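You operate a simulated robot arm through the tools that you are given. There is no shell and no other tool. Be economical: measure what you need, move in short steps, check, and stop when the job is done.

The job below is to be done with a simulated robot arm. You get a single attempt, and the scene is never put back.

Task
Open the strainer and lay its lid on the drip tray.
Fine: pump off first, then both pump valves shut, then free the clamp bar; the basket stays in.

It is judged by the outcome, as a careful person would: the job done as asked, and still so three seconds after it is handed in. It fails if anything else is knocked over, pushed out of place, dropped, spilled or broken. Lids that push on must go on centred and level and be pressed home; caps that screw on are set level and turned clockwise until they are tight.

Robot
A 7-joint arm with a two-finger parallel gripper, fixed in place. Base frame: the origin is at the foot of the arm, x ahead of it, y to its left, z up. Units: m, rad, N and s.
Its first joint turns from -2.007 to 2.007 rad. Payload 3.91 kg.
Tool frame: the origin (TCP) lies between the finger pads and is the grasp point; the fingertips stand 0.03 m ahead of it; z points along the fingers, y is the line along which they close. The gripper opens to 0.11 m. The fingers are 0.02 m wide and 0.01 m thick; the gripper's body (0.048 by 0.112 m) begins 0.055 m behind the TCP.
Orientation is told as [roll, pitch, yaw] about the base's x, y, z axes, in that order, counted from this pose: with the fingers straight down and closing along the base's y, the tool's x points along the base's -x, its y along +y and its z along -z.

Tools
- The arm moves only by the tool apply_moves. Its argument "motion" is a list of rows, each a list of 6 numbers: the shift along the tool's x, y, z in m, then the turn, a rotation vector about the tool's x, y, z in rad. In form: [[x, y, z, ax, ay, az], ...]. A call has 1 to 20 rows; each row shifts and turns the commanded pose from where the row before left it, along the tool's axes as they then stand. "claw" is the finger opening in m, from 0 to 0.11, set as the call begins (left out, the last holds). Each row takes 0.2 s and may step no farther than 0.05 m and 0.15 rad from the row before; otherwise, or with a gripper value out of range, the whole call is refused. A pose out of reach is approached as far as the arm can. The call stops where the force on the tool passes 50 N (or 10 N more than at its start, if that is more) or the arm is blocked; 0.2 s more then pass. Each finger travels about 0.108 m/s and halts on what it meets, pressing with about 31 N; the grip force reading is that of the motor and also rises with nothing between the fingers. The clock runs only during rows and for 0.2 s after the last one: add rows that do not move to give the fingers time. It gives the time, the measured TCP pose, the force on the tool (base axes), the opening and the grip force at its end, in the units of the frame above (readings bear some noise), and new pictures: "views" is both (left out), scene, wrist or none.
- Cameras (640 x 400 px; columns grow to the right, rows downward): "scene" is fixed at [0.2222, -0.5038, 1.6769]; the picture's right is [0.91, -0.41, 0.00], its down [-0.26, -0.57, -0.78] and it looks along [0.32, 0.71, -0.62] (base axes); focal length 324 px, centre (320, 200). "wrist" rides on the gripper at [0.072, 0.017, -0.103] in the tool frame; the picture's right is [-0.23, 0.97, 0.00], its down [-0.76, -0.18, -0.62] and it looks along [-0.61, -0.14, 0.78] (tool axes); focal length 222 px, centre (320, 200).
- slide_trunk(by): slides the trunk up (or, below 0, down) by that many m; the arm rides with it, the base frame stays. It gives what a move gives, with no picture.
- point_at(camera, pixels): for up to 12 pixels [column, row] of the newest picture of that camera ("zoom" is the newest enlarged one), the place [x, y, z] in the base frame of the surface seen there, good to about 0.003 m, but the place of the scene camera against the robot may be out by one fixed shift of up to 0.012 m in any direction. The clock stands still meanwhile.
- inspect(camera, box): a new picture of the part [left, top, right, bottom] of that camera's present view, enlarged. The clock stands still meanwhile.
- job_done(): hands the job in; it is judged then, once.

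Keep the steps short. Do not move on a guess: measure, check each grasp and each placing, and mend mistakes. In all there are 80 turns and 170 pictures (those below and enlarged ones count). Leave the gripper open and the arm clear of the work at the hand-in unless told otherwise, and finish with a single line.

The tools are called after ">>>" by a JSON object that holds its "fn" and its "kwargs". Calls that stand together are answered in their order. apply_moves: Moves the arm, as the interface text tells. Its arguments: {"type":"object","properties":{"motion":{"type":"array"},"claw":{"type":"number"},"views":{"type":"string","enum":["both","scene","wrist","none"]}},"required":["motion"]} The other tools are called the same way: slide_trunk (by) slides the trunk up or down; point_at (camera, pixels) gives the place of the surface under pixels of a picture; inspect (camera, box) takes an enlarged picture of a part of a camera's view; job_done () hands the job in.

At the start:

```text
time: 0.0
tool_pos: [0.3832, 0.1959, 1.3302]
orientation: [0.0, -0.001, -0.001]
force: [0.1, -0.6, 0.7]
grip_width: 0.11
finger_force: 0.0
trunk travel left (down, up): [-0.825, 0.165]
```

scene: 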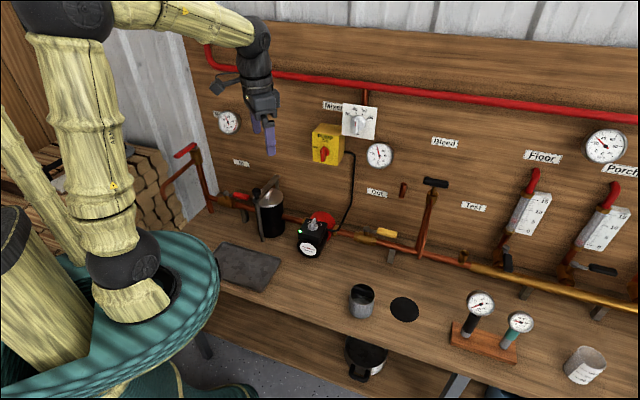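
wrist: 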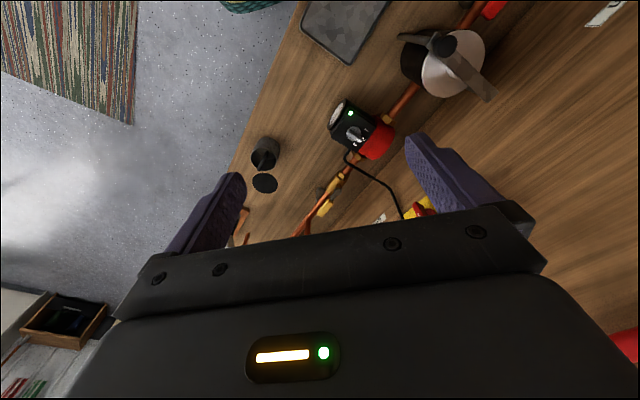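

I see a workbench with the strainer (black can, steel lid) near (268,210), the pump near (313,240), and a tray near (247,267). I'll enlarge these areas first.

>>> {"fn": "inspect", "kwargs": {"camera": "scene", "box": [160, 140, 360, 265]}}

>>> {"fn": "inspect", "kwargs": {"camera": "scene", "box": [280, 80, 480, 205]}}

>>> {"fn": "inspect", "kwargs": {"camera": "scene", "box": [280, 180, 480, 305]}}

>>> {"fn": "inspect", "kwargs": {"camera": "wrist", "box": [300, 0, 540, 150]}}

```text
3.20 times, centred on (260, 202) of scene
```

zoom: 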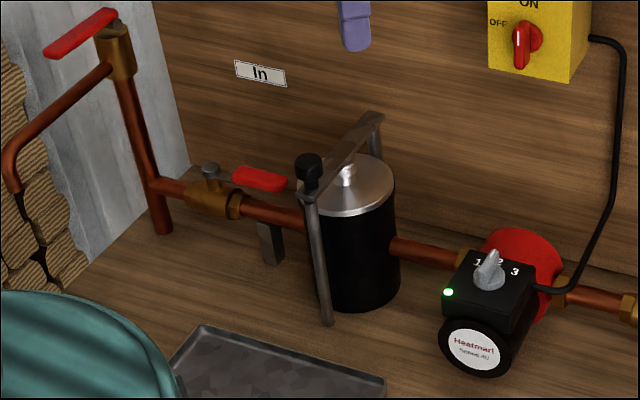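

```text
3.20 times, centred on (380, 142) of scene
```

zoom: 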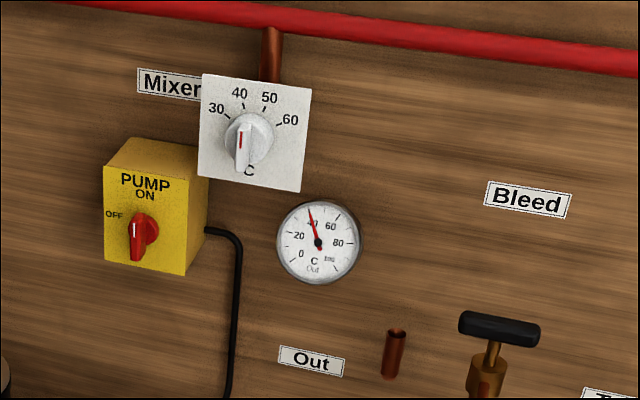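

```text
3.20 times, centred on (380, 242) of scene
```

zoom: 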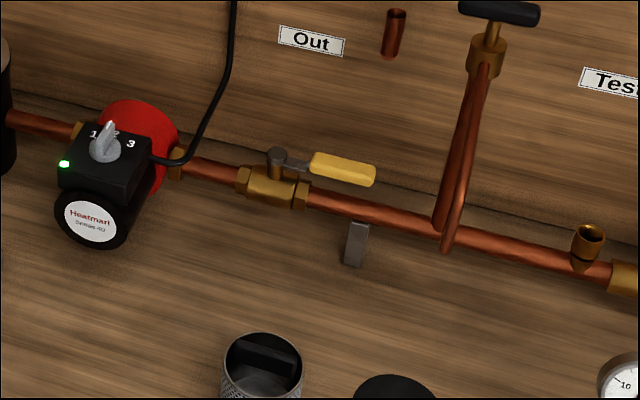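

```text
2.67 times, centred on (420, 75) of wrist
```

zoom: 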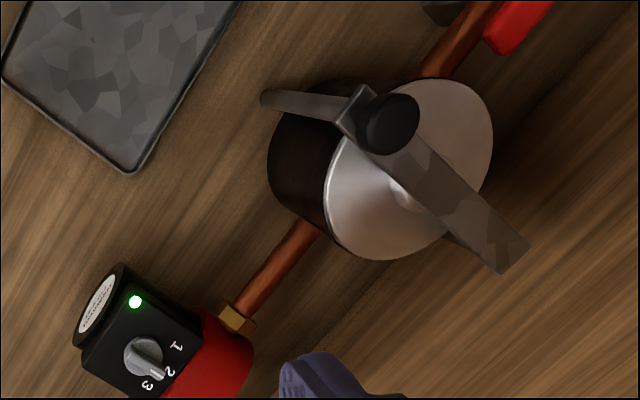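

The pump switch is a red rotary handle, white mark at ON (up) with OFF to the left. The "In" red lever and "Out" yellow lever both lie along the pipe, so they're open. Next I'll measure the places of everything.

>>> {"fn": "point_at", "kwargs": {"camera": "scene", "pixels": [[323, 153], [318, 145], [330, 158], [226, 193], [234, 195], [248, 197], [366, 229], [378, 231], [396, 235], [257, 192], [276, 180], [262, 262]]}}

>>> {"fn": "inspect", "kwargs": {"camera": "scene", "box": [300, 115, 350, 170]}}

>>> {"fn": "inspect", "kwargs": {"camera": "scene", "box": [210, 165, 298, 250]}}

```text
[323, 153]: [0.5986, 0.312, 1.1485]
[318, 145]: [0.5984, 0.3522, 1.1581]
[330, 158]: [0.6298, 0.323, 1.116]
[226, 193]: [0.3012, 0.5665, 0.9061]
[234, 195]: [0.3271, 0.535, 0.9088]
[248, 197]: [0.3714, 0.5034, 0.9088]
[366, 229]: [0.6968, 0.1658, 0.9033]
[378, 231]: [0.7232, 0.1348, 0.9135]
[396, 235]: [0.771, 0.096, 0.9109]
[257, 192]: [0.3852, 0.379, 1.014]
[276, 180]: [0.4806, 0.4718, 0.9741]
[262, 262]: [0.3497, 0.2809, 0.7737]
```

```text
7.27 times, centred on (325, 142) of scene
```

zoom: 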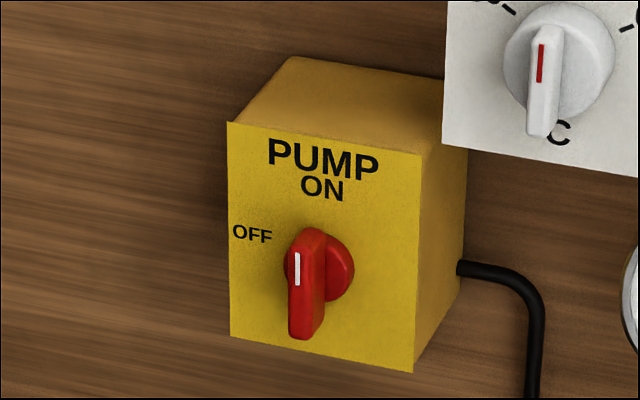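

```text
4.71 times, centred on (254, 208) of scene
```

zoom: 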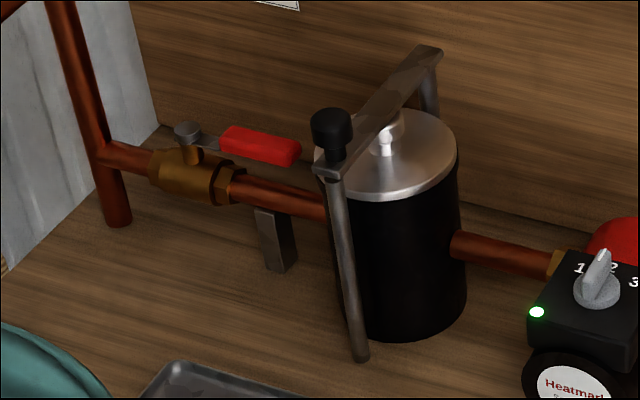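

Now finer points from the newest enlarged picture (strainer, In lever): knob top, bar ends, lid, swing bolt foot, lever ends.

>>> {"fn": "point_at", "kwargs": {"camera": "zoom", "pixels": [[187, 128], [230, 140], [285, 153], [331, 118], [332, 168], [384, 110], [430, 52], [345, 180], [360, 350], [440, 150], [385, 140], [180, 370]]}}

>>> {"fn": "point_at", "kwargs": {"camera": "scene", "pixels": [[314, 134], [334, 138], [314, 158], [331, 164], [225, 245], [278, 257], [215, 276], [262, 290], [247, 268], [300, 260], [450, 120], [200, 120]]}}

>>> {"fn": "inspect", "kwargs": {"camera": "scene", "box": [200, 220, 300, 300]}}

```text
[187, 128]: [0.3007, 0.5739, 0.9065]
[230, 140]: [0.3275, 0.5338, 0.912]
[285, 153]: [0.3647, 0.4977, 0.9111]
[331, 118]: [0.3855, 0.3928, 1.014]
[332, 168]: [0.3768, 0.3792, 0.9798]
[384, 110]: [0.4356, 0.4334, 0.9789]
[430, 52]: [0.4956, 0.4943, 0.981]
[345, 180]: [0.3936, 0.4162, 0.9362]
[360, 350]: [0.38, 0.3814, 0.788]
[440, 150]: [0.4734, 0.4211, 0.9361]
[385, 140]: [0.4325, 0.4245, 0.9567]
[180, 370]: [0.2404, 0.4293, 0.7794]
```

```text
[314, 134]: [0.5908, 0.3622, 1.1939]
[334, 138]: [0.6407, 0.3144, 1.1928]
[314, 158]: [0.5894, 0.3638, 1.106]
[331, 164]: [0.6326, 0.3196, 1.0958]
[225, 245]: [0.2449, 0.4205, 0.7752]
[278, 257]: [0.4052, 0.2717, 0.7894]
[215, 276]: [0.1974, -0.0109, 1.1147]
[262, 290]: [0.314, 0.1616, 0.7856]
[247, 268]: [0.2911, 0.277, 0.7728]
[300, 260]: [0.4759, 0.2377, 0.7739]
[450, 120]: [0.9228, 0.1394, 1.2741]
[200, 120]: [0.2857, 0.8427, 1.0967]
```

```text
5.00 times, centred on (250, 260) of scene
```

zoom: 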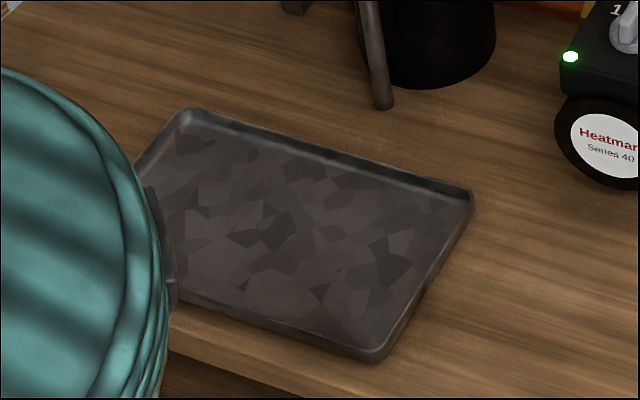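

The wall runs at 45° (horizontal direction about (0.71,-0.71), inward normal (0.71,0.71)). I'll move to about (0.53,0.246,1.25) in front of the switch, then yaw 45° and pitch so the fingers point at the wall, all in free air.

>>> {"fn": "apply_moves", "kwargs": {"motion": [[-0.037, 0.0125, 0.01, 0, 0, 0], [-0.037, 0.0125, 0.01, 0, 0, 0], [-0.037, 0.0125, 0.01, 0, 0, 0], [-0.037, 0.0125, 0.01, 0, 0, 0], [0, 0, 0, 0, 0, -0.1309], [0, 0, 0, 0, 0, -0.1309], [0, 0, 0, 0, 0, -0.1309], [0, 0, 0, 0, 0, -0.1309], [0, 0, 0, 0, 0, -0.1309], [0, 0, 0, 0, 0, -0.1309]], "claw": 0.07}}

>>> {"fn": "inspect", "kwargs": {"camera": "scene", "box": [300, 115, 350, 170]}}

```text
time: 2.2
tool_pos: [0.5306, 0.2463, 1.2895]
orientation: [0.0, 0.0, 0.79]
force: [0.5, 0.2, -0.4]
grip_width: 0.07
finger_force: 0.1
trunk travel left (down, up): [-0.825, 0.165]
```

scene: 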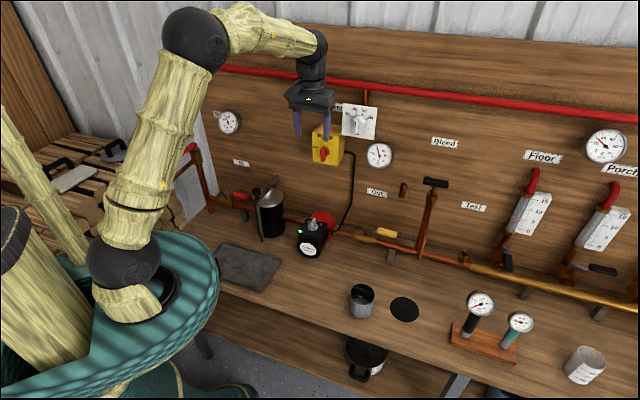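
wrist: 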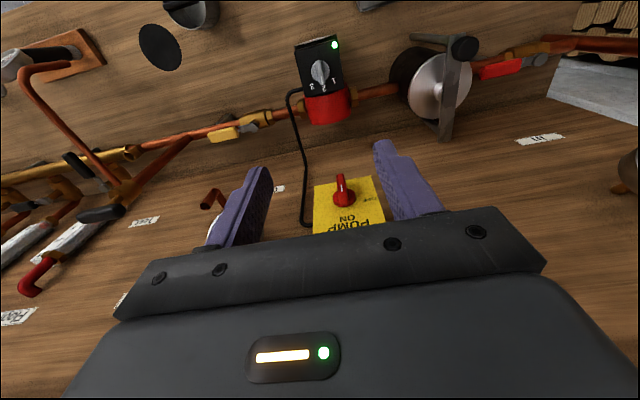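

```text
7.27 times, centred on (325, 142) of scene
```

zoom: 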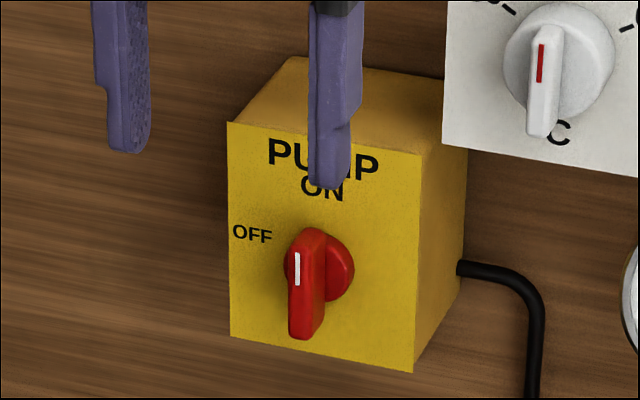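

The wrist camera now sees everything well. I'll measure the switch, levers and strainer with both cameras to find the scene shift.

>>> {"fn": "inspect", "kwargs": {"camera": "wrist", "box": [300, 160, 400, 235]}}

>>> {"fn": "point_at", "kwargs": {"camera": "wrist", "pixels": [[342, 197], [340, 180], [320, 192], [373, 182], [384, 220], [262, 113], [215, 135], [540, 60], [485, 73], [463, 47], [446, 130], [332, 62]]}}

>>> {"fn": "point_at", "kwargs": {"camera": "zoom", "pixels": [[47, 120], [35, 40], [60, 40], [40, 30]]}}

>>> {"fn": "inspect", "kwargs": {"camera": "wrist", "box": [380, 20, 580, 145]}}

```text
5.33 times, centred on (350, 198) of wrist
```

zoom: 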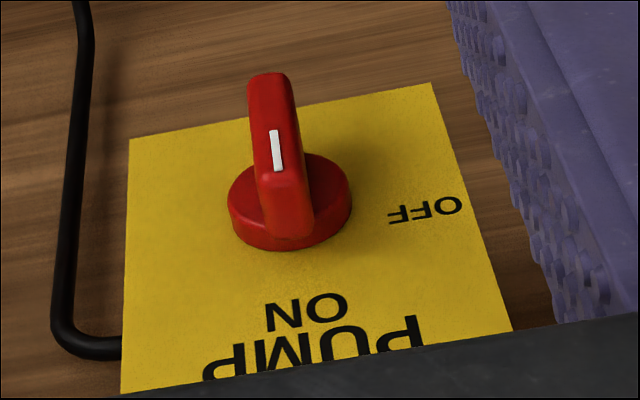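

```text
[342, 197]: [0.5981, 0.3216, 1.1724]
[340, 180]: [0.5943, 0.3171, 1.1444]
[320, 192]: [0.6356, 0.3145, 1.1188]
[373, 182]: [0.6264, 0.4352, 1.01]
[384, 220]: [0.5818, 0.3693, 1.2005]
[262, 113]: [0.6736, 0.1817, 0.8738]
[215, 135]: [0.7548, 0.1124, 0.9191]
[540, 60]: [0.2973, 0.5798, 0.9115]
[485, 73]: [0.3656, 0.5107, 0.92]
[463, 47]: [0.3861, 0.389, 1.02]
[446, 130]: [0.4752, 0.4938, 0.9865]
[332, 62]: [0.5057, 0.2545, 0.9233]
```

```text
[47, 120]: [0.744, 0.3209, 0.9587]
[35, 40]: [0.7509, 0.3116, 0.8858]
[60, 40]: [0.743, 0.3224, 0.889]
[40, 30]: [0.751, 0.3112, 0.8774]
```

```text
3.20 times, centred on (480, 82) of wrist
```

zoom: 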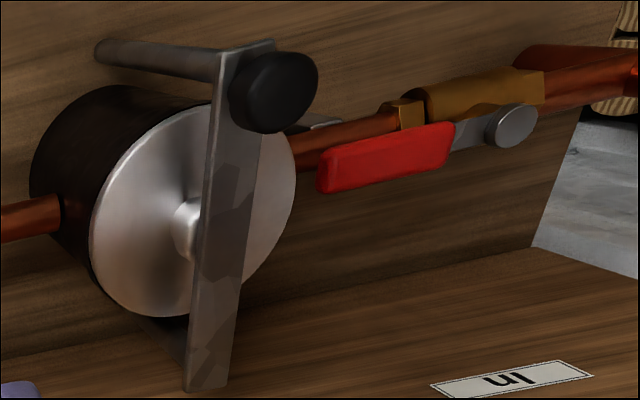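

Scene and wrist agree within ~6 mm. Switch handle front is about (0.596,0.319), z 1.13–1.172. Now I pitch the fingers to horizontal in place, above the box height.

>>> {"fn": "apply_moves", "kwargs": {"motion": [[0, 0, 0, 0, -0.1428, 0], [0, 0, 0, 0, -0.1428, 0], [0, 0, 0, 0, -0.1428, 0], [0, 0, 0, 0, -0.1428, 0], [0, 0, 0, 0, -0.1428, 0], [0, 0, 0, 0, -0.1428, 0], [0, 0, 0, 0, -0.1428, 0], [0, 0, 0, 0, -0.1428, 0], [0, 0, 0, 0, -0.1428, 0], [0, 0, 0, 0, -0.1428, 0], [0, 0, 0, 0, -0.1428, 0], [0, 0, 0, 0, 0, 0]]}}

```text
time: 4.8
tool_pos: [0.5296, 0.2448, 1.2895]
orientation: [2.845, -1.571, -2.059]
force: [0.3, 0.5, -0.7]
grip_width: 0.07
finger_force: 0.1
trunk travel left (down, up): [-0.825, 0.165]
```

scene: 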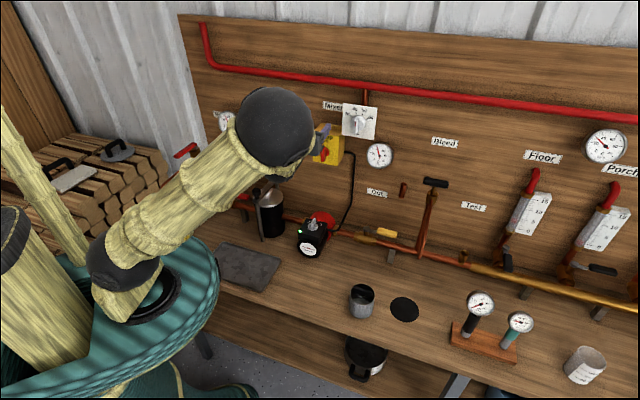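
wrist: 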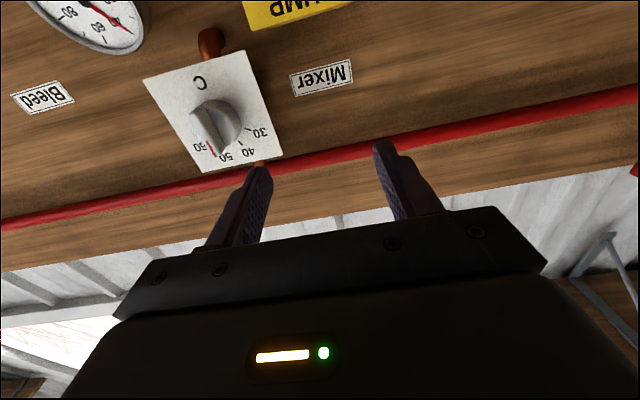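

Fingers are horizontal. Now I lower 0.14 m to switch height (fingertips still ~0.07 m off the handle).

>>> {"fn": "apply_moves", "kwargs": {"motion": [[0.035, 0, 0, 0, 0, 0], [0.035, 0, 0, 0, 0, 0], [0.035, 0, 0, 0, 0, 0], [0.035, 0, 0, 0, 0, 0]]}}

>>> {"fn": "inspect", "kwargs": {"camera": "wrist", "box": [240, 60, 440, 185]}}

```text
time: 5.8
tool_pos: [0.5308, 0.2463, 1.1476]
orientation: [0.72, -1.571, 0.064]
force: [1.0, 0.9, 0.0]
grip_width: 0.0698
finger_force: 0.1
trunk travel left (down, up): [-0.825, 0.165]
```

scene: 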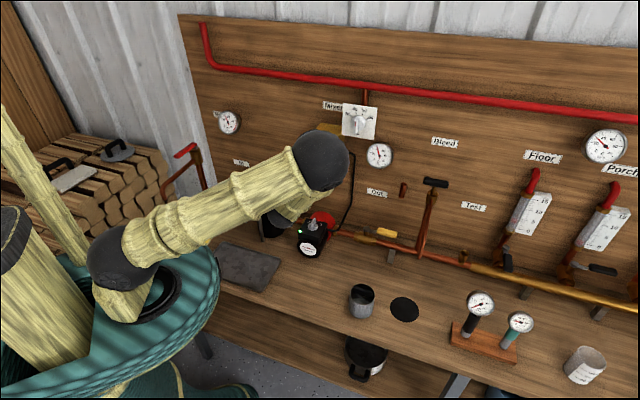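
wrist: 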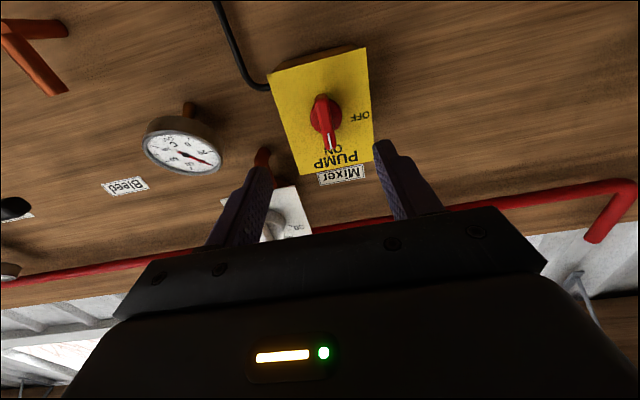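

```text
3.20 times, centred on (340, 122) of wrist
```

zoom: 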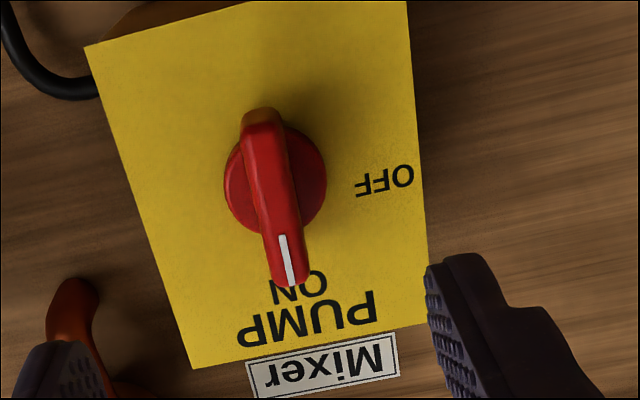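

Clear view of the switch. I'll measure the handle ends, sides and disc in this enlargement.

>>> {"fn": "point_at", "kwargs": {"camera": "zoom", "pixels": [[263, 118], [275, 200], [289, 278], [262, 270], [306, 270], [246, 125], [285, 130], [232, 185], [322, 180], [120, 60], [400, 20], [195, 360]]}}

```text
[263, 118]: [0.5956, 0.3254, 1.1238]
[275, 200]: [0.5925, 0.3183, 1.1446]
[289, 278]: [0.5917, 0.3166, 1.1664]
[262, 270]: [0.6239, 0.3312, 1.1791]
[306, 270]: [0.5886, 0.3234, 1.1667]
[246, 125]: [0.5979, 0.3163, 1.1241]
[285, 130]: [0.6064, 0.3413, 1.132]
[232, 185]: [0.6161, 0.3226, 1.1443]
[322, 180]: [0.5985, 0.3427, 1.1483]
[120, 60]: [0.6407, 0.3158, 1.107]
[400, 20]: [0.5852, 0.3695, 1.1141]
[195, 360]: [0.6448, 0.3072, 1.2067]
```

Switch centre: u≈0.194, z≈1.1455; handle front 0.644 along the wall normal, disc 0.665. I'm at 0.5495. Shift 7 mm sideways and advance 80 mm so the tips reach 0.66, open to 0.05.

>>> {"fn": "apply_moves", "kwargs": {"motion": [[0.002, 0.0072, 0.0, 0, 0, 0], [0, 0, 0.03, 0, 0, 0], [0, 0, 0.03, 0, 0, 0], [0, 0, 0.0205, 0, 0, 0], [0, 0, 0, 0, 0, 0]], "claw": 0.05, "views": "wrist"}}

>>> {"fn": "inspect", "kwargs": {"camera": "wrist", "box": [220, 90, 440, 220]}}

```text
time: 7.0
tool_pos: [0.5848, 0.3092, 1.1479]
orientation: [0.642, -1.57, 0.14]
force: [1.0, 0.7, -1.2]
grip_width: 0.05
finger_force: 0.0
trunk travel left (down, up): [-0.825, 0.165]
```

wrist: 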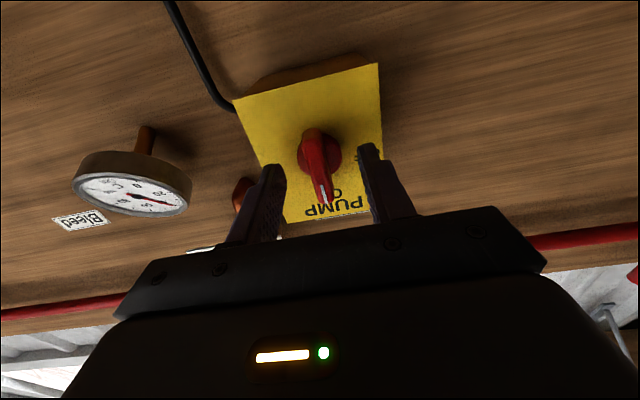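

```text
2.91 times, centred on (330, 155) of wrist
```

zoom: 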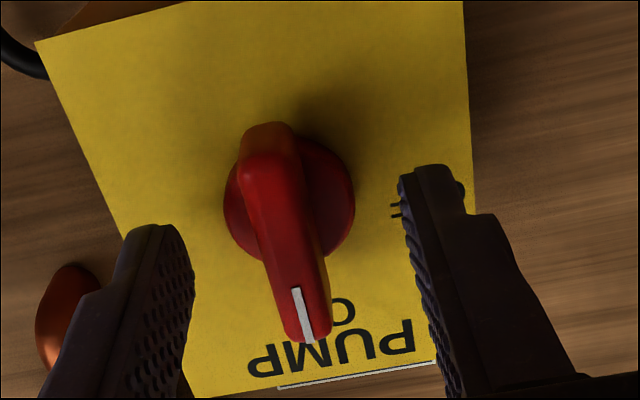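

Handle is centred between the fingers. Close on it.

>>> {"fn": "apply_moves", "kwargs": {"motion": [[0, 0, 0, 0, 0, 0], [0, 0, 0, 0, 0, 0], [0, 0, 0, 0, 0, 0]], "claw": 0.0, "views": "wrist"}}

```text
time: 7.8
tool_pos: [0.5839, 0.3085, 1.1481]
orientation: [0.509, -1.571, 0.277]
force: [3.2, -0.5, 1.7]
grip_width: 0.0118
finger_force: 45.1
trunk travel left (down, up): [-0.825, 0.165]
```

wrist: 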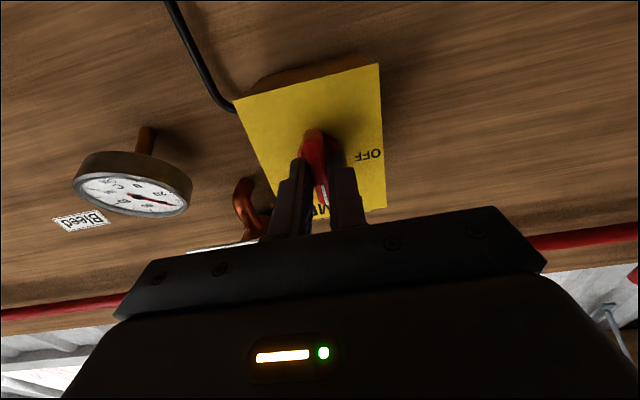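

Gripped at 11.8 mm. Turn it a quarter anticlockwise (seen from the front), towards OFF: first half.

>>> {"fn": "apply_moves", "kwargs": {"motion": [[0, 0, 0, 0, 0, -0.1428], [0, 0, 0, 0, 0, -0.1428], [0, 0, 0, 0, 0, -0.1428], [0, 0, 0, 0, 0, -0.1428], [0, 0, 0, 0, 0, -0.1428]], "views": "wrist"}}

```text
time: 9.0
tool_pos: [0.5842, 0.3082, 1.1487]
orientation: [-1.573, -0.856, 2.359]
force: [11.1, 3.0, 8.8]
grip_width: 0.0118
finger_force: 45.2
trunk travel left (down, up): [-0.825, 0.165]
```

wrist: 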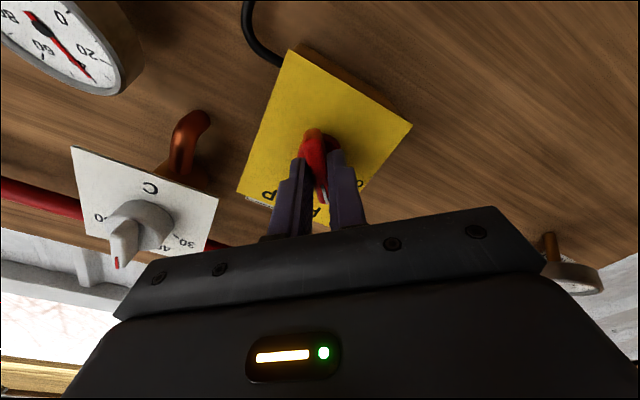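

Turning fine and the mark is heading to OFF. Second half.

>>> {"fn": "apply_moves", "kwargs": {"motion": [[0, 0, 0, 0, 0, -0.1428], [0, 0, 0, 0, 0, -0.1428], [0, 0, 0, 0, 0, -0.1428], [0, 0, 0, 0, 0, -0.1428], [0, 0, 0, 0, 0, -0.1428], [0, 0, 0, 0, 0, -0.1428], [0, 0, 0, 0, 0, 0]]}}

>>> {"fn": "inspect", "kwargs": {"camera": "scene", "box": [280, 200, 360, 260]}}

```text
time: 10.6
tool_pos: [0.5842, 0.3081, 1.1481]
orientation: [-1.573, 0.001, 2.356]
force: [17.9, 10.5, 19.8]
grip_width: 0.0119
finger_force: 45.0
trunk travel left (down, up): [-0.825, 0.165]
```

scene: 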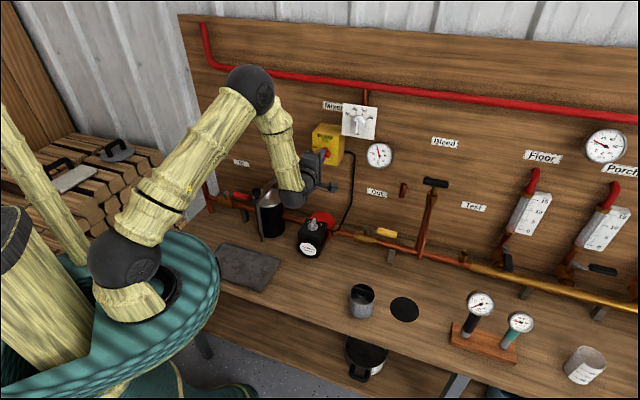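
wrist: 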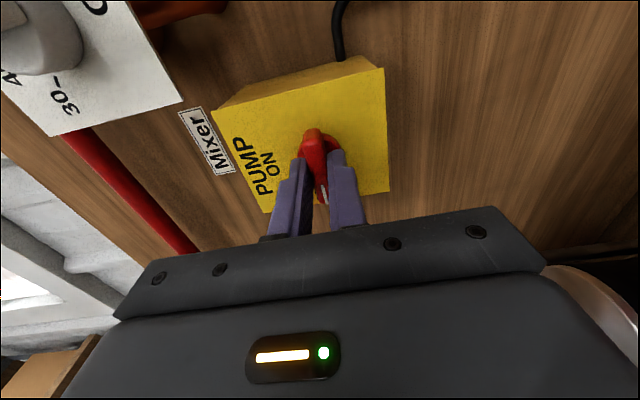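

```text
6.67 times, centred on (320, 230) of scene
```

zoom: 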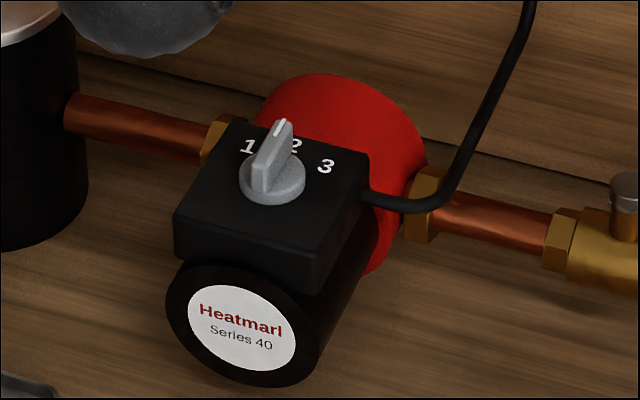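

The pump's green lamp is out, the handle points to OFF. Open and back off straight 90 mm.

>>> {"fn": "apply_moves", "kwargs": {"motion": [[0, 0, 0, 0, 0, 0], [0, 0, 0, 0, 0, 0], [0, 0, -0.03, 0, 0, 0], [0, 0, -0.03, 0, 0, 0], [0, 0, -0.03, 0, 0, 0]], "claw": 0.05}}

>>> {"fn": "inspect", "kwargs": {"camera": "wrist", "box": [220, 60, 440, 200]}}

```text
time: 11.8
tool_pos: [0.5196, 0.2421, 1.1459]
orientation: [-1.57, 0.0, 2.355]
force: [-0.6, -0.1, 1.1]
grip_width: 0.0503
finger_force: 0.1
trunk travel left (down, up): [-0.825, 0.165]
```

scene: 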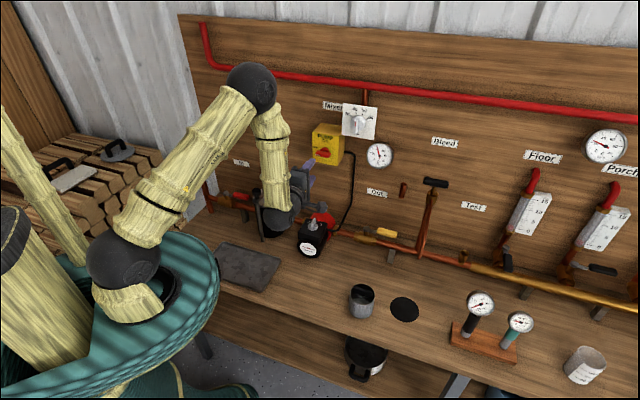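
wrist: 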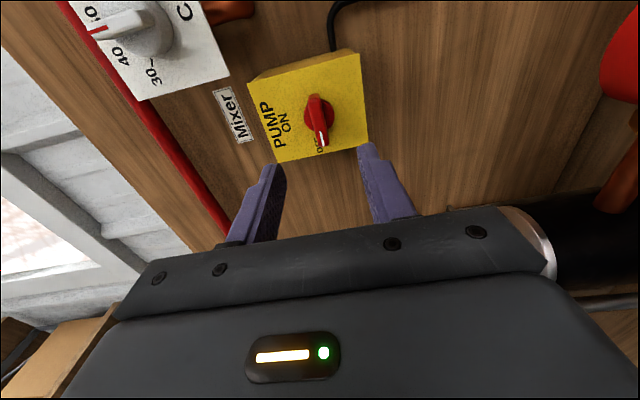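

```text
2.86 times, centred on (330, 130) of wrist
```

zoom: 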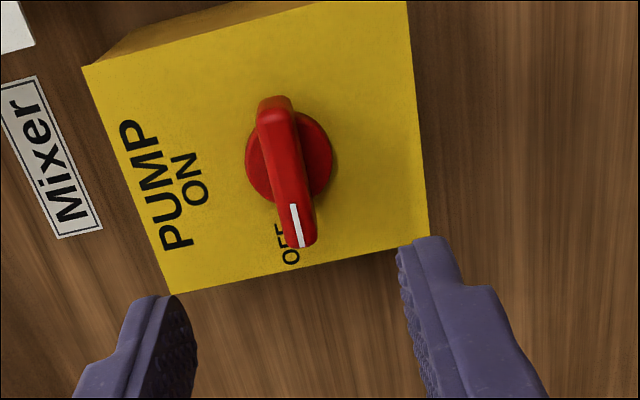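

The mark sits at OFF. Next, the valves: measure around the Out lever and the neighbouring bleed pipe.

>>> {"fn": "inspect", "kwargs": {"camera": "scene", "box": [340, 170, 470, 270]}}

>>> {"fn": "point_at", "kwargs": {"camera": "scene", "pixels": [[366, 228], [376, 230], [387, 232], [396, 235], [418, 255], [424, 225], [431, 195], [435, 182], [404, 188], [352, 225], [347, 155], [415, 215]]}}

```text
4.00 times, centred on (405, 220) of scene
```

zoom: 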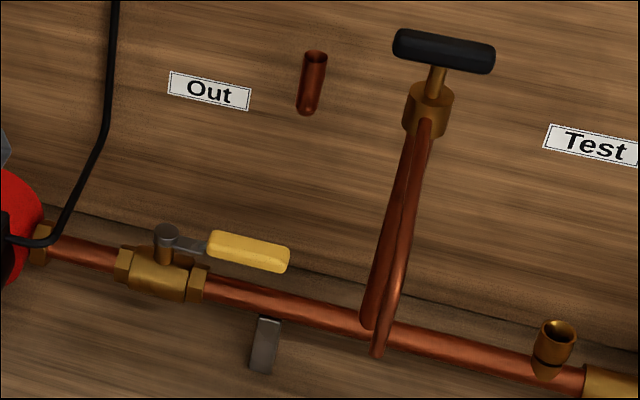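

```text
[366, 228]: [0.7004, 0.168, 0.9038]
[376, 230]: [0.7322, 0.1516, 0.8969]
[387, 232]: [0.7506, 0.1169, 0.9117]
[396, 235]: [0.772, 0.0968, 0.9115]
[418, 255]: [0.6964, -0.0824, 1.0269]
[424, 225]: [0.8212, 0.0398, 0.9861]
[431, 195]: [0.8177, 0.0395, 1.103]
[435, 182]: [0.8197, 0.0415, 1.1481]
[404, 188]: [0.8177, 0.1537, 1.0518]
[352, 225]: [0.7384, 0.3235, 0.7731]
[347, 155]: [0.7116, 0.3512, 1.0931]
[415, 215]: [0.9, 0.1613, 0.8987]
```

I'm now pointing the fingers down again by rolling −90° about tool x in the same free spot.

>>> {"fn": "apply_moves", "kwargs": {"motion": [[0, 0, -0.005, -0.1428, 0, 0], [0, 0, 0, -0.1428, 0, 0], [0, 0, 0, -0.1428, 0, 0], [0, 0, 0, -0.1428, 0, 0], [0, 0, 0, -0.1428, 0, 0], [0, 0, 0, -0.1428, 0, 0], [0, 0, 0, -0.1428, 0, 0], [0, 0, 0, -0.1428, 0, 0], [0, 0, 0, -0.1428, 0, 0], [0, 0, 0, -0.1428, 0, 0], [0, 0, 0, -0.1428, 0, 0], [0, 0, 0, 0, 0, 0]]}}

```text
time: 14.4
tool_pos: [0.5119, 0.24, 1.1407]
orientation: [0.002, -0.002, 2.355]
force: [0.1, -0.5, 0.7]
grip_width: 0.0498
finger_force: 0.0
out of reach, approached as far as the arm can: row 7
trunk travel left (down, up): [-0.825, 0.165]
```

scene: 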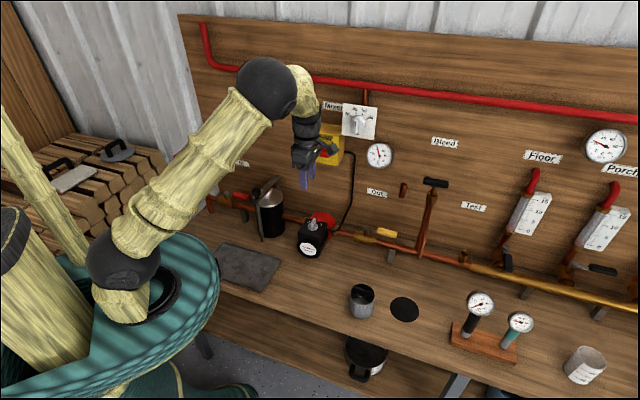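
wrist: 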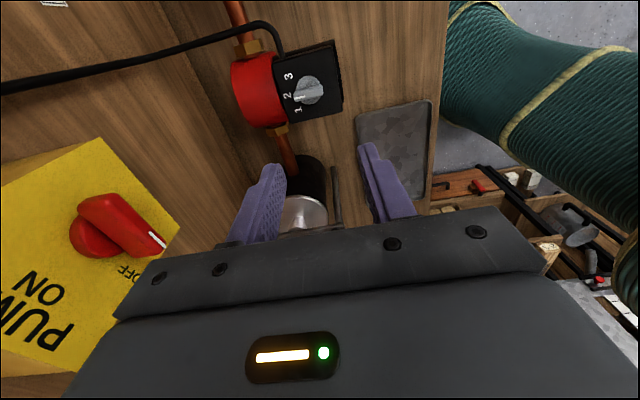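

Now move along the wall +0.21 m toward the Out valve at height ~1.12, yawing 25° clockwise so the camera stays off the bleed pipe.

>>> {"fn": "apply_moves", "kwargs": {"motion": [[0.042, -0.006, 0, 0, 0, 0], [0.042, -0.006, 0, 0, 0, 0], [0.042, -0.006, 0, 0, 0, 0], [0.042, -0.006, 0.01, 0, 0, 0], [0.042, -0.006, 0.01, 0, 0, 0], [0, 0, 0, 0, 0, 0.145], [0, 0, 0, 0, 0, 0.145], [0, 0, 0, 0, 0, 0.145]], "claw": 0.06}}

>>> {"fn": "inspect", "kwargs": {"camera": "wrist", "box": [200, 60, 440, 210]}}

```text
time: 16.2
tool_pos: [0.6807, 0.1153, 1.1217]
orientation: [-0.001, 0.0, 1.921]
force: [0.2, -0.2, -0.2]
grip_width: 0.0598
finger_force: 0.1
trunk travel left (down, up): [-0.825, 0.165]
```

scene: 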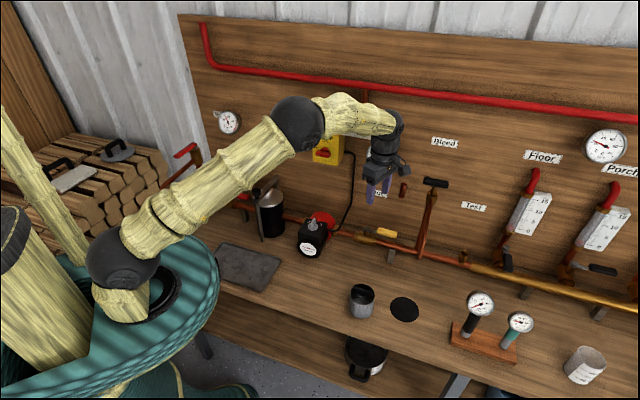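
wrist: 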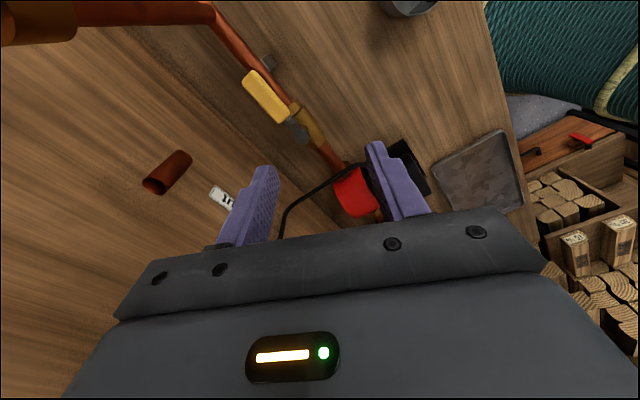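

```text
2.67 times, centred on (320, 135) of wrist
```

zoom: 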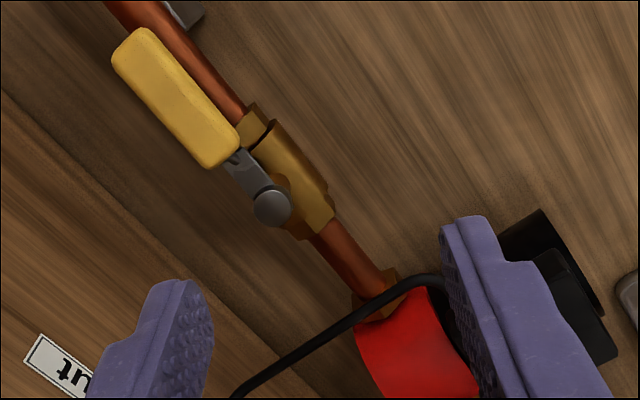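

I'll measure boss, lever, handle edges and pipe here.

>>> {"fn": "point_at", "kwargs": {"camera": "zoom", "pixels": [[272, 206], [243, 176], [222, 148], [176, 95], [135, 45], [190, 130], [210, 115], [118, 60], [150, 35], [300, 180], [225, 90], [30, 150]]}}

>>> {"fn": "inspect", "kwargs": {"camera": "wrist", "box": [270, 80, 350, 160]}}

```text
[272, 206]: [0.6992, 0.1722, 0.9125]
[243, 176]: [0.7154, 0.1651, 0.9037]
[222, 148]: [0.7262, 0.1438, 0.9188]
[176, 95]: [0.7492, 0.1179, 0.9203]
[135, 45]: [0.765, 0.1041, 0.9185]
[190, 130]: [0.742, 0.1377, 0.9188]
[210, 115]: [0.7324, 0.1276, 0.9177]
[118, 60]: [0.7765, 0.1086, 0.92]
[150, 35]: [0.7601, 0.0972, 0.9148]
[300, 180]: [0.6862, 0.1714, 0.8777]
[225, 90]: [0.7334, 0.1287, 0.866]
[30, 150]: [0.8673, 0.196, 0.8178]
```

```text
5.00 times, centred on (310, 120) of wrist
```

zoom: 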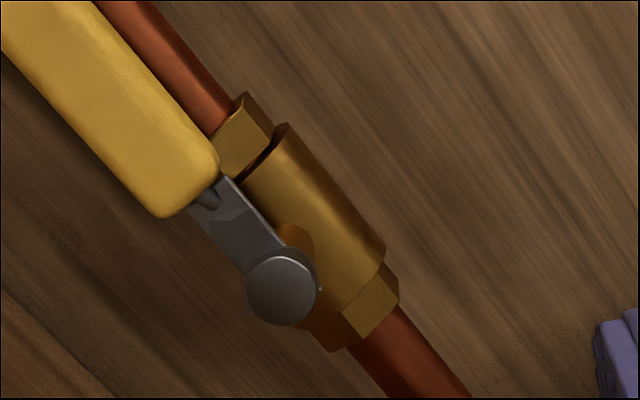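

Handle is 14 mm wide, mid at (0.749,0.118,0.92), boss at (0.699,0.172). A copper stub on the wall might be in the way of the gripper body; measure it.

>>> {"fn": "point_at", "kwargs": {"camera": "wrist", "pixels": [[153, 188], [170, 170], [187, 155], [146, 180], [162, 193], [222, 195], [110, 12], [230, 30]]}}

```text
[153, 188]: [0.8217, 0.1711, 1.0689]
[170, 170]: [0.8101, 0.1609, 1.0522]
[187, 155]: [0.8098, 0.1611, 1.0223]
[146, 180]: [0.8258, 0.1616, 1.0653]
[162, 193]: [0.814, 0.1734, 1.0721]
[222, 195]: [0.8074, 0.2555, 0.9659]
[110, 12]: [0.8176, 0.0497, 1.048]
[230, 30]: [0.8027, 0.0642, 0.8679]
```

Stub front is at n≈0.687; with the gripper shifted 13 mm toward me (far finger just behind lever) there's >2 cm clearance. Move above the lever and descend to TCP z≈0.965.

>>> {"fn": "apply_moves", "kwargs": {"motion": [[0.0036, -0.023, 0, 0, 0, 0], [0, -0.0226, 0.01, 0, 0, 0], [0, 0, 0.037, 0, 0, 0], [0, 0, 0.037, 0, 0, 0], [0, 0, 0.037, 0, 0, 0], [0, 0, 0.035, 0, 0, 0], [0, 0, 0, 0, 0, 0]]}}

>>> {"fn": "inspect", "kwargs": {"camera": "wrist", "box": [200, 60, 440, 210]}}

```text
time: 17.8
tool_pos: [0.7249, 0.1283, 0.9632]
orientation: [-0.001, 0.001, 1.923]
force: [-0.1, -0.2, 1.1]
grip_width: 0.0597
finger_force: 0.0
trunk travel left (down, up): [-0.825, 0.165]
```

scene: 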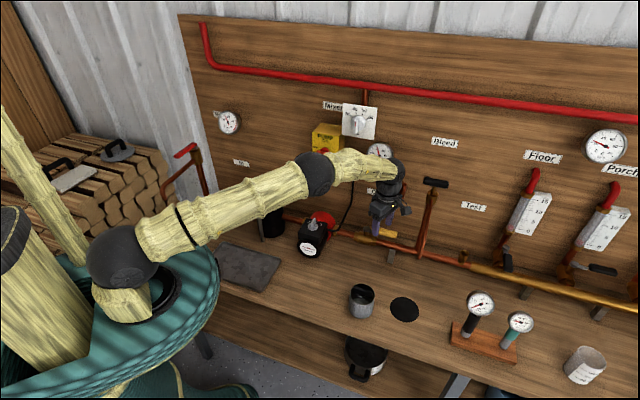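
wrist: 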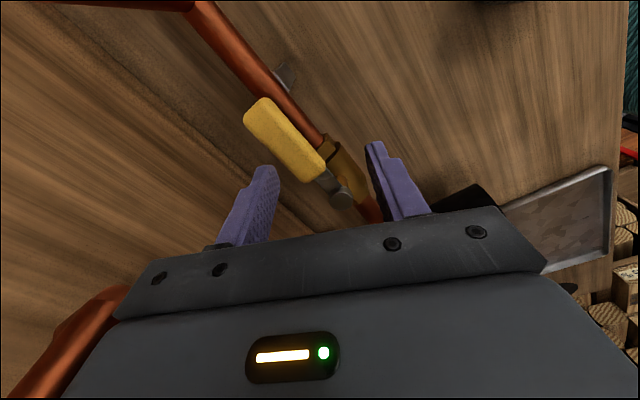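

```text
2.67 times, centred on (320, 135) of wrist
```

zoom: 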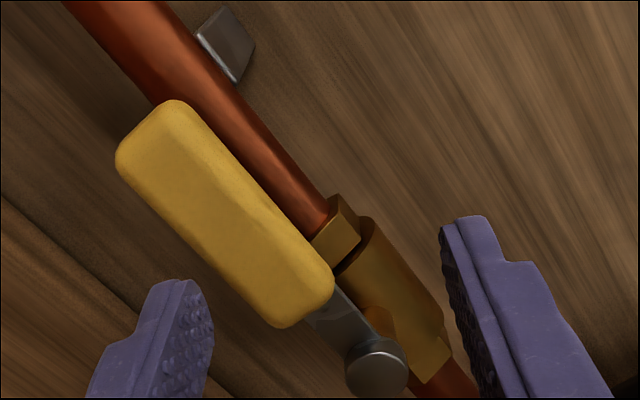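

Lever lies between the fingers. Descend 28 mm (tips to ~0.905).

>>> {"fn": "apply_moves", "kwargs": {"motion": [[0, 0, 0.014, 0, 0, 0], [0, 0, 0.014, 0, 0, 0]], "views": "wrist"}}

>>> {"fn": "inspect", "kwargs": {"camera": "wrist", "box": [200, 60, 440, 210]}}

```text
time: 18.6
tool_pos: [0.7315, 0.1277, 0.949]
orientation: [-0.023, 0.001, 1.919]
force: [-6.4, -0.9, 22.8]
grip_width: 0.0568
finger_force: 0.0
trunk travel left (down, up): [-0.825, 0.165]
stopped in row 2: the force on the tool passed its limit (the readings are from after the stop); the commanded pose is now the measured one
```

wrist: 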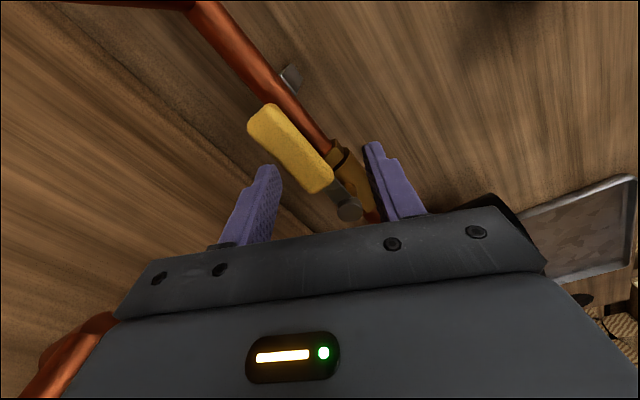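

```text
2.67 times, centred on (320, 135) of wrist
```

zoom: 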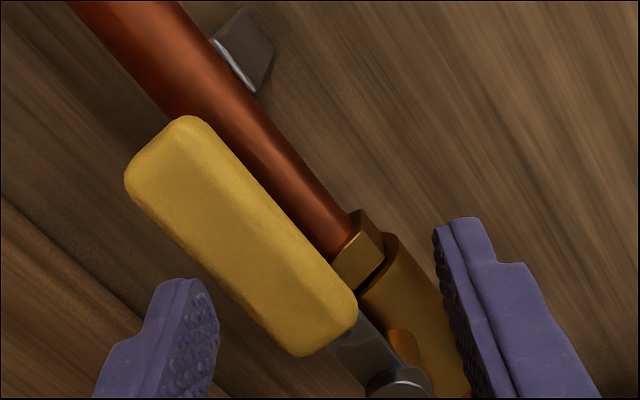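

Unexpected contact (22 N upward) before the lever depth. I need to find what touched: check the brown pipe at the lower left of the wrist view and the scene view.

>>> {"fn": "inspect", "kwargs": {"camera": "scene", "box": [340, 140, 470, 260]}}

>>> {"fn": "point_at", "kwargs": {"camera": "wrist", "pixels": [[60, 350], [90, 325], [40, 380], [220, 40], [310, 170], [345, 212], [263, 180], [376, 155], [340, 165], [365, 195], [250, 200], [390, 180]]}}

```text
3.33 times, centred on (405, 200) of scene
```

zoom: 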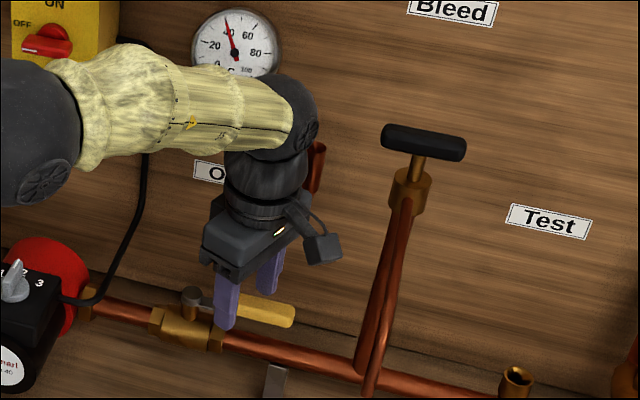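

```text
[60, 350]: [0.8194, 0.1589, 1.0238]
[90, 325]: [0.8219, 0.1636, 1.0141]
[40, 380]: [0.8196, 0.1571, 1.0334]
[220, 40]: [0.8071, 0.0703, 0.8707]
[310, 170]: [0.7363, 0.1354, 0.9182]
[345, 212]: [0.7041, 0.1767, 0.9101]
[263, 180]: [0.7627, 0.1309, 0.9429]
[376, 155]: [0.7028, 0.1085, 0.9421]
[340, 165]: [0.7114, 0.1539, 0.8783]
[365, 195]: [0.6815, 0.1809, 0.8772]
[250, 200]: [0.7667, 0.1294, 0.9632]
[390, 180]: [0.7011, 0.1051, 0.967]
```

The contact was most likely the far finger's edge landing on the handle top (tips were at 0.919 = handle top). Raise 25 mm, level the tool, widen to 0.085 and look.

>>> {"fn": "apply_moves", "kwargs": {"motion": [[0, 0, -0.025, 0.0079, -0.0216, 0], [-0.0017, 0.003, 0, 0, 0, 0], [0, 0, 0, 0, 0, 0]], "claw": 0.085, "views": "wrist"}}

>>> {"fn": "inspect", "kwargs": {"camera": "wrist", "box": [200, 60, 440, 210]}}

>>> {"fn": "point_at", "kwargs": {"camera": "zoom", "pixels": [[370, 360], [250, 230], [170, 150], [205, 265], [300, 240], [130, 330], [500, 230], [90, 300]]}}

```text
time: 19.4
tool_pos: [0.7254, 0.1271, 0.969]
orientation: [-0.022, -0.022, 1.922]
force: [-0.3, 0.1, -0.1]
grip_width: 0.085
finger_force: 0.1
trunk travel left (down, up): [-0.825, 0.165]
```

wrist: 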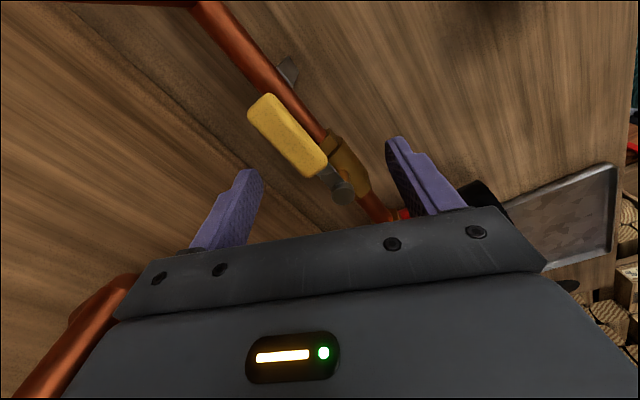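

```text
2.67 times, centred on (320, 135) of wrist
```

zoom: 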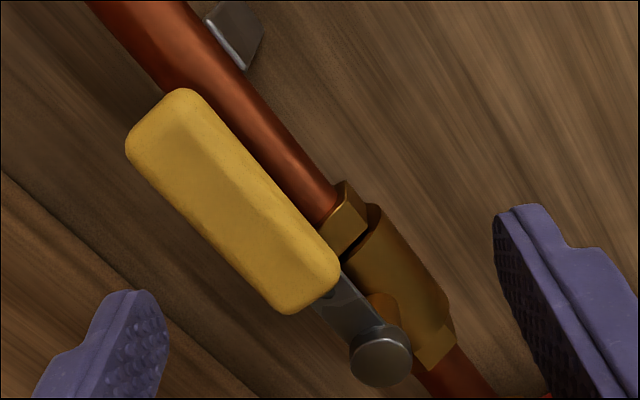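

```text
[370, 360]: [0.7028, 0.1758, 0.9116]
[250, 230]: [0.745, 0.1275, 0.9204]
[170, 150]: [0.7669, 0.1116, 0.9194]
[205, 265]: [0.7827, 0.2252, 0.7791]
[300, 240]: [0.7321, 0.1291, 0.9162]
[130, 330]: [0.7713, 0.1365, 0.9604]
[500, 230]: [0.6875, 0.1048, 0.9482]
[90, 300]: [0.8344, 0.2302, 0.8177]
```

Lever clears both fingers now (18 mm on the far side). Level the tool and descend 32 mm.

>>> {"fn": "apply_moves", "kwargs": {"motion": [[0, 0, 0, -0.022, 0.022, 0], [0, 0, 0.011, 0, 0, 0], [0, 0, 0.011, 0, 0, 0], [0, 0, 0.01, 0, 0, 0]], "views": "wrist"}}

>>> {"fn": "inspect", "kwargs": {"camera": "scene", "box": [340, 140, 470, 260]}}

```text
time: 20.4
tool_pos: [0.7256, 0.1288, 0.9371]
orientation: [-0.002, 0.0, 1.922]
force: [-0.3, 0.5, 0.3]
grip_width: 0.085
finger_force: 0.0
trunk travel left (down, up): [-0.825, 0.165]
```

wrist: 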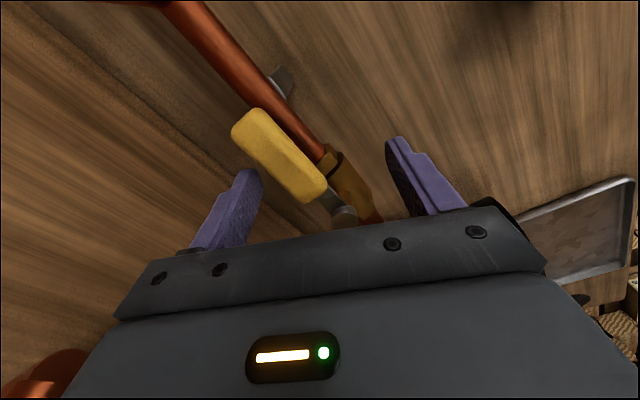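

```text
3.33 times, centred on (405, 200) of scene
```

zoom: 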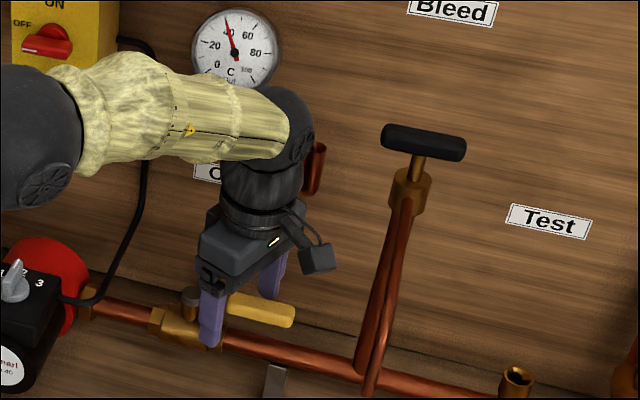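

Fingers straddle the lever cleanly. Now swing the tool clockwise about the boss (0.701,0.174), 6 rows of 0.14 rad, to pull the lever toward me.

>>> {"fn": "apply_moves", "kwargs": {"motion": [[0.0006, 0.0072, 0, 0, 0, 0.14], [0.0006, 0.0072, 0, 0, 0, 0.14], [0.0006, 0.0072, 0, 0, 0, 0.14], [0.0006, 0.0072, 0, 0, 0, 0.14], [0.0006, 0.0072, 0, 0, 0, 0.14], [0.0006, 0.0072, 0, 0, 0, 0.14]]}}

>>> {"fn": "inspect", "kwargs": {"camera": "wrist", "box": [200, 60, 440, 210]}}

```text
time: 21.8
tool_pos: [0.6857, 0.1257, 0.9367]
orientation: [-0.003, 0.0, 1.078]
force: [0.6, 0.6, 0.6]
grip_width: 0.0856
finger_force: 0.9
trunk travel left (down, up): [-0.825, 0.165]
```

scene: 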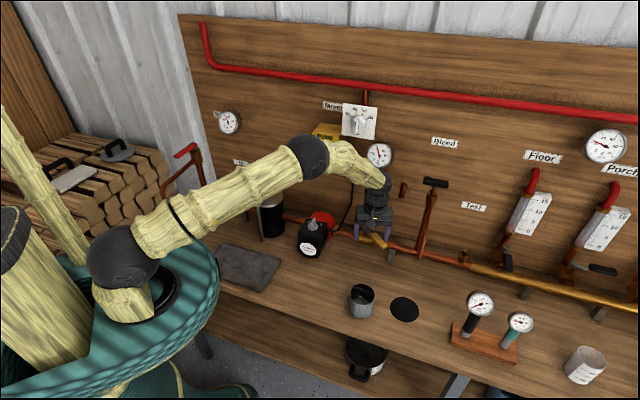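
wrist: 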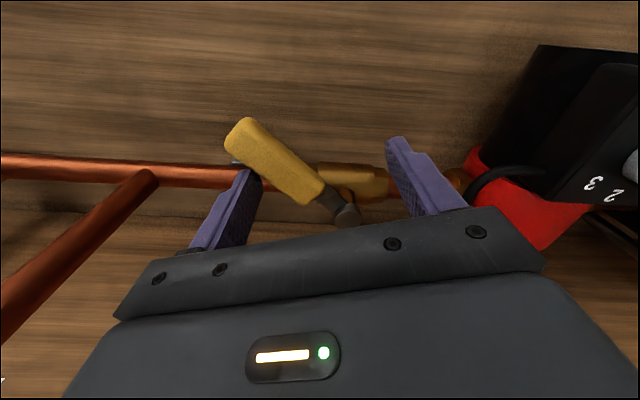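

```text
2.67 times, centred on (320, 135) of wrist
```

zoom: 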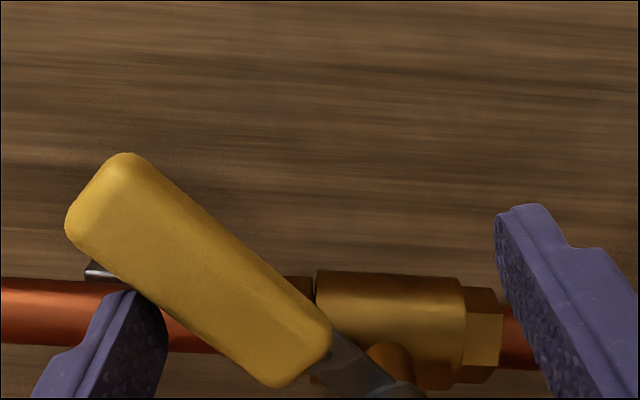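

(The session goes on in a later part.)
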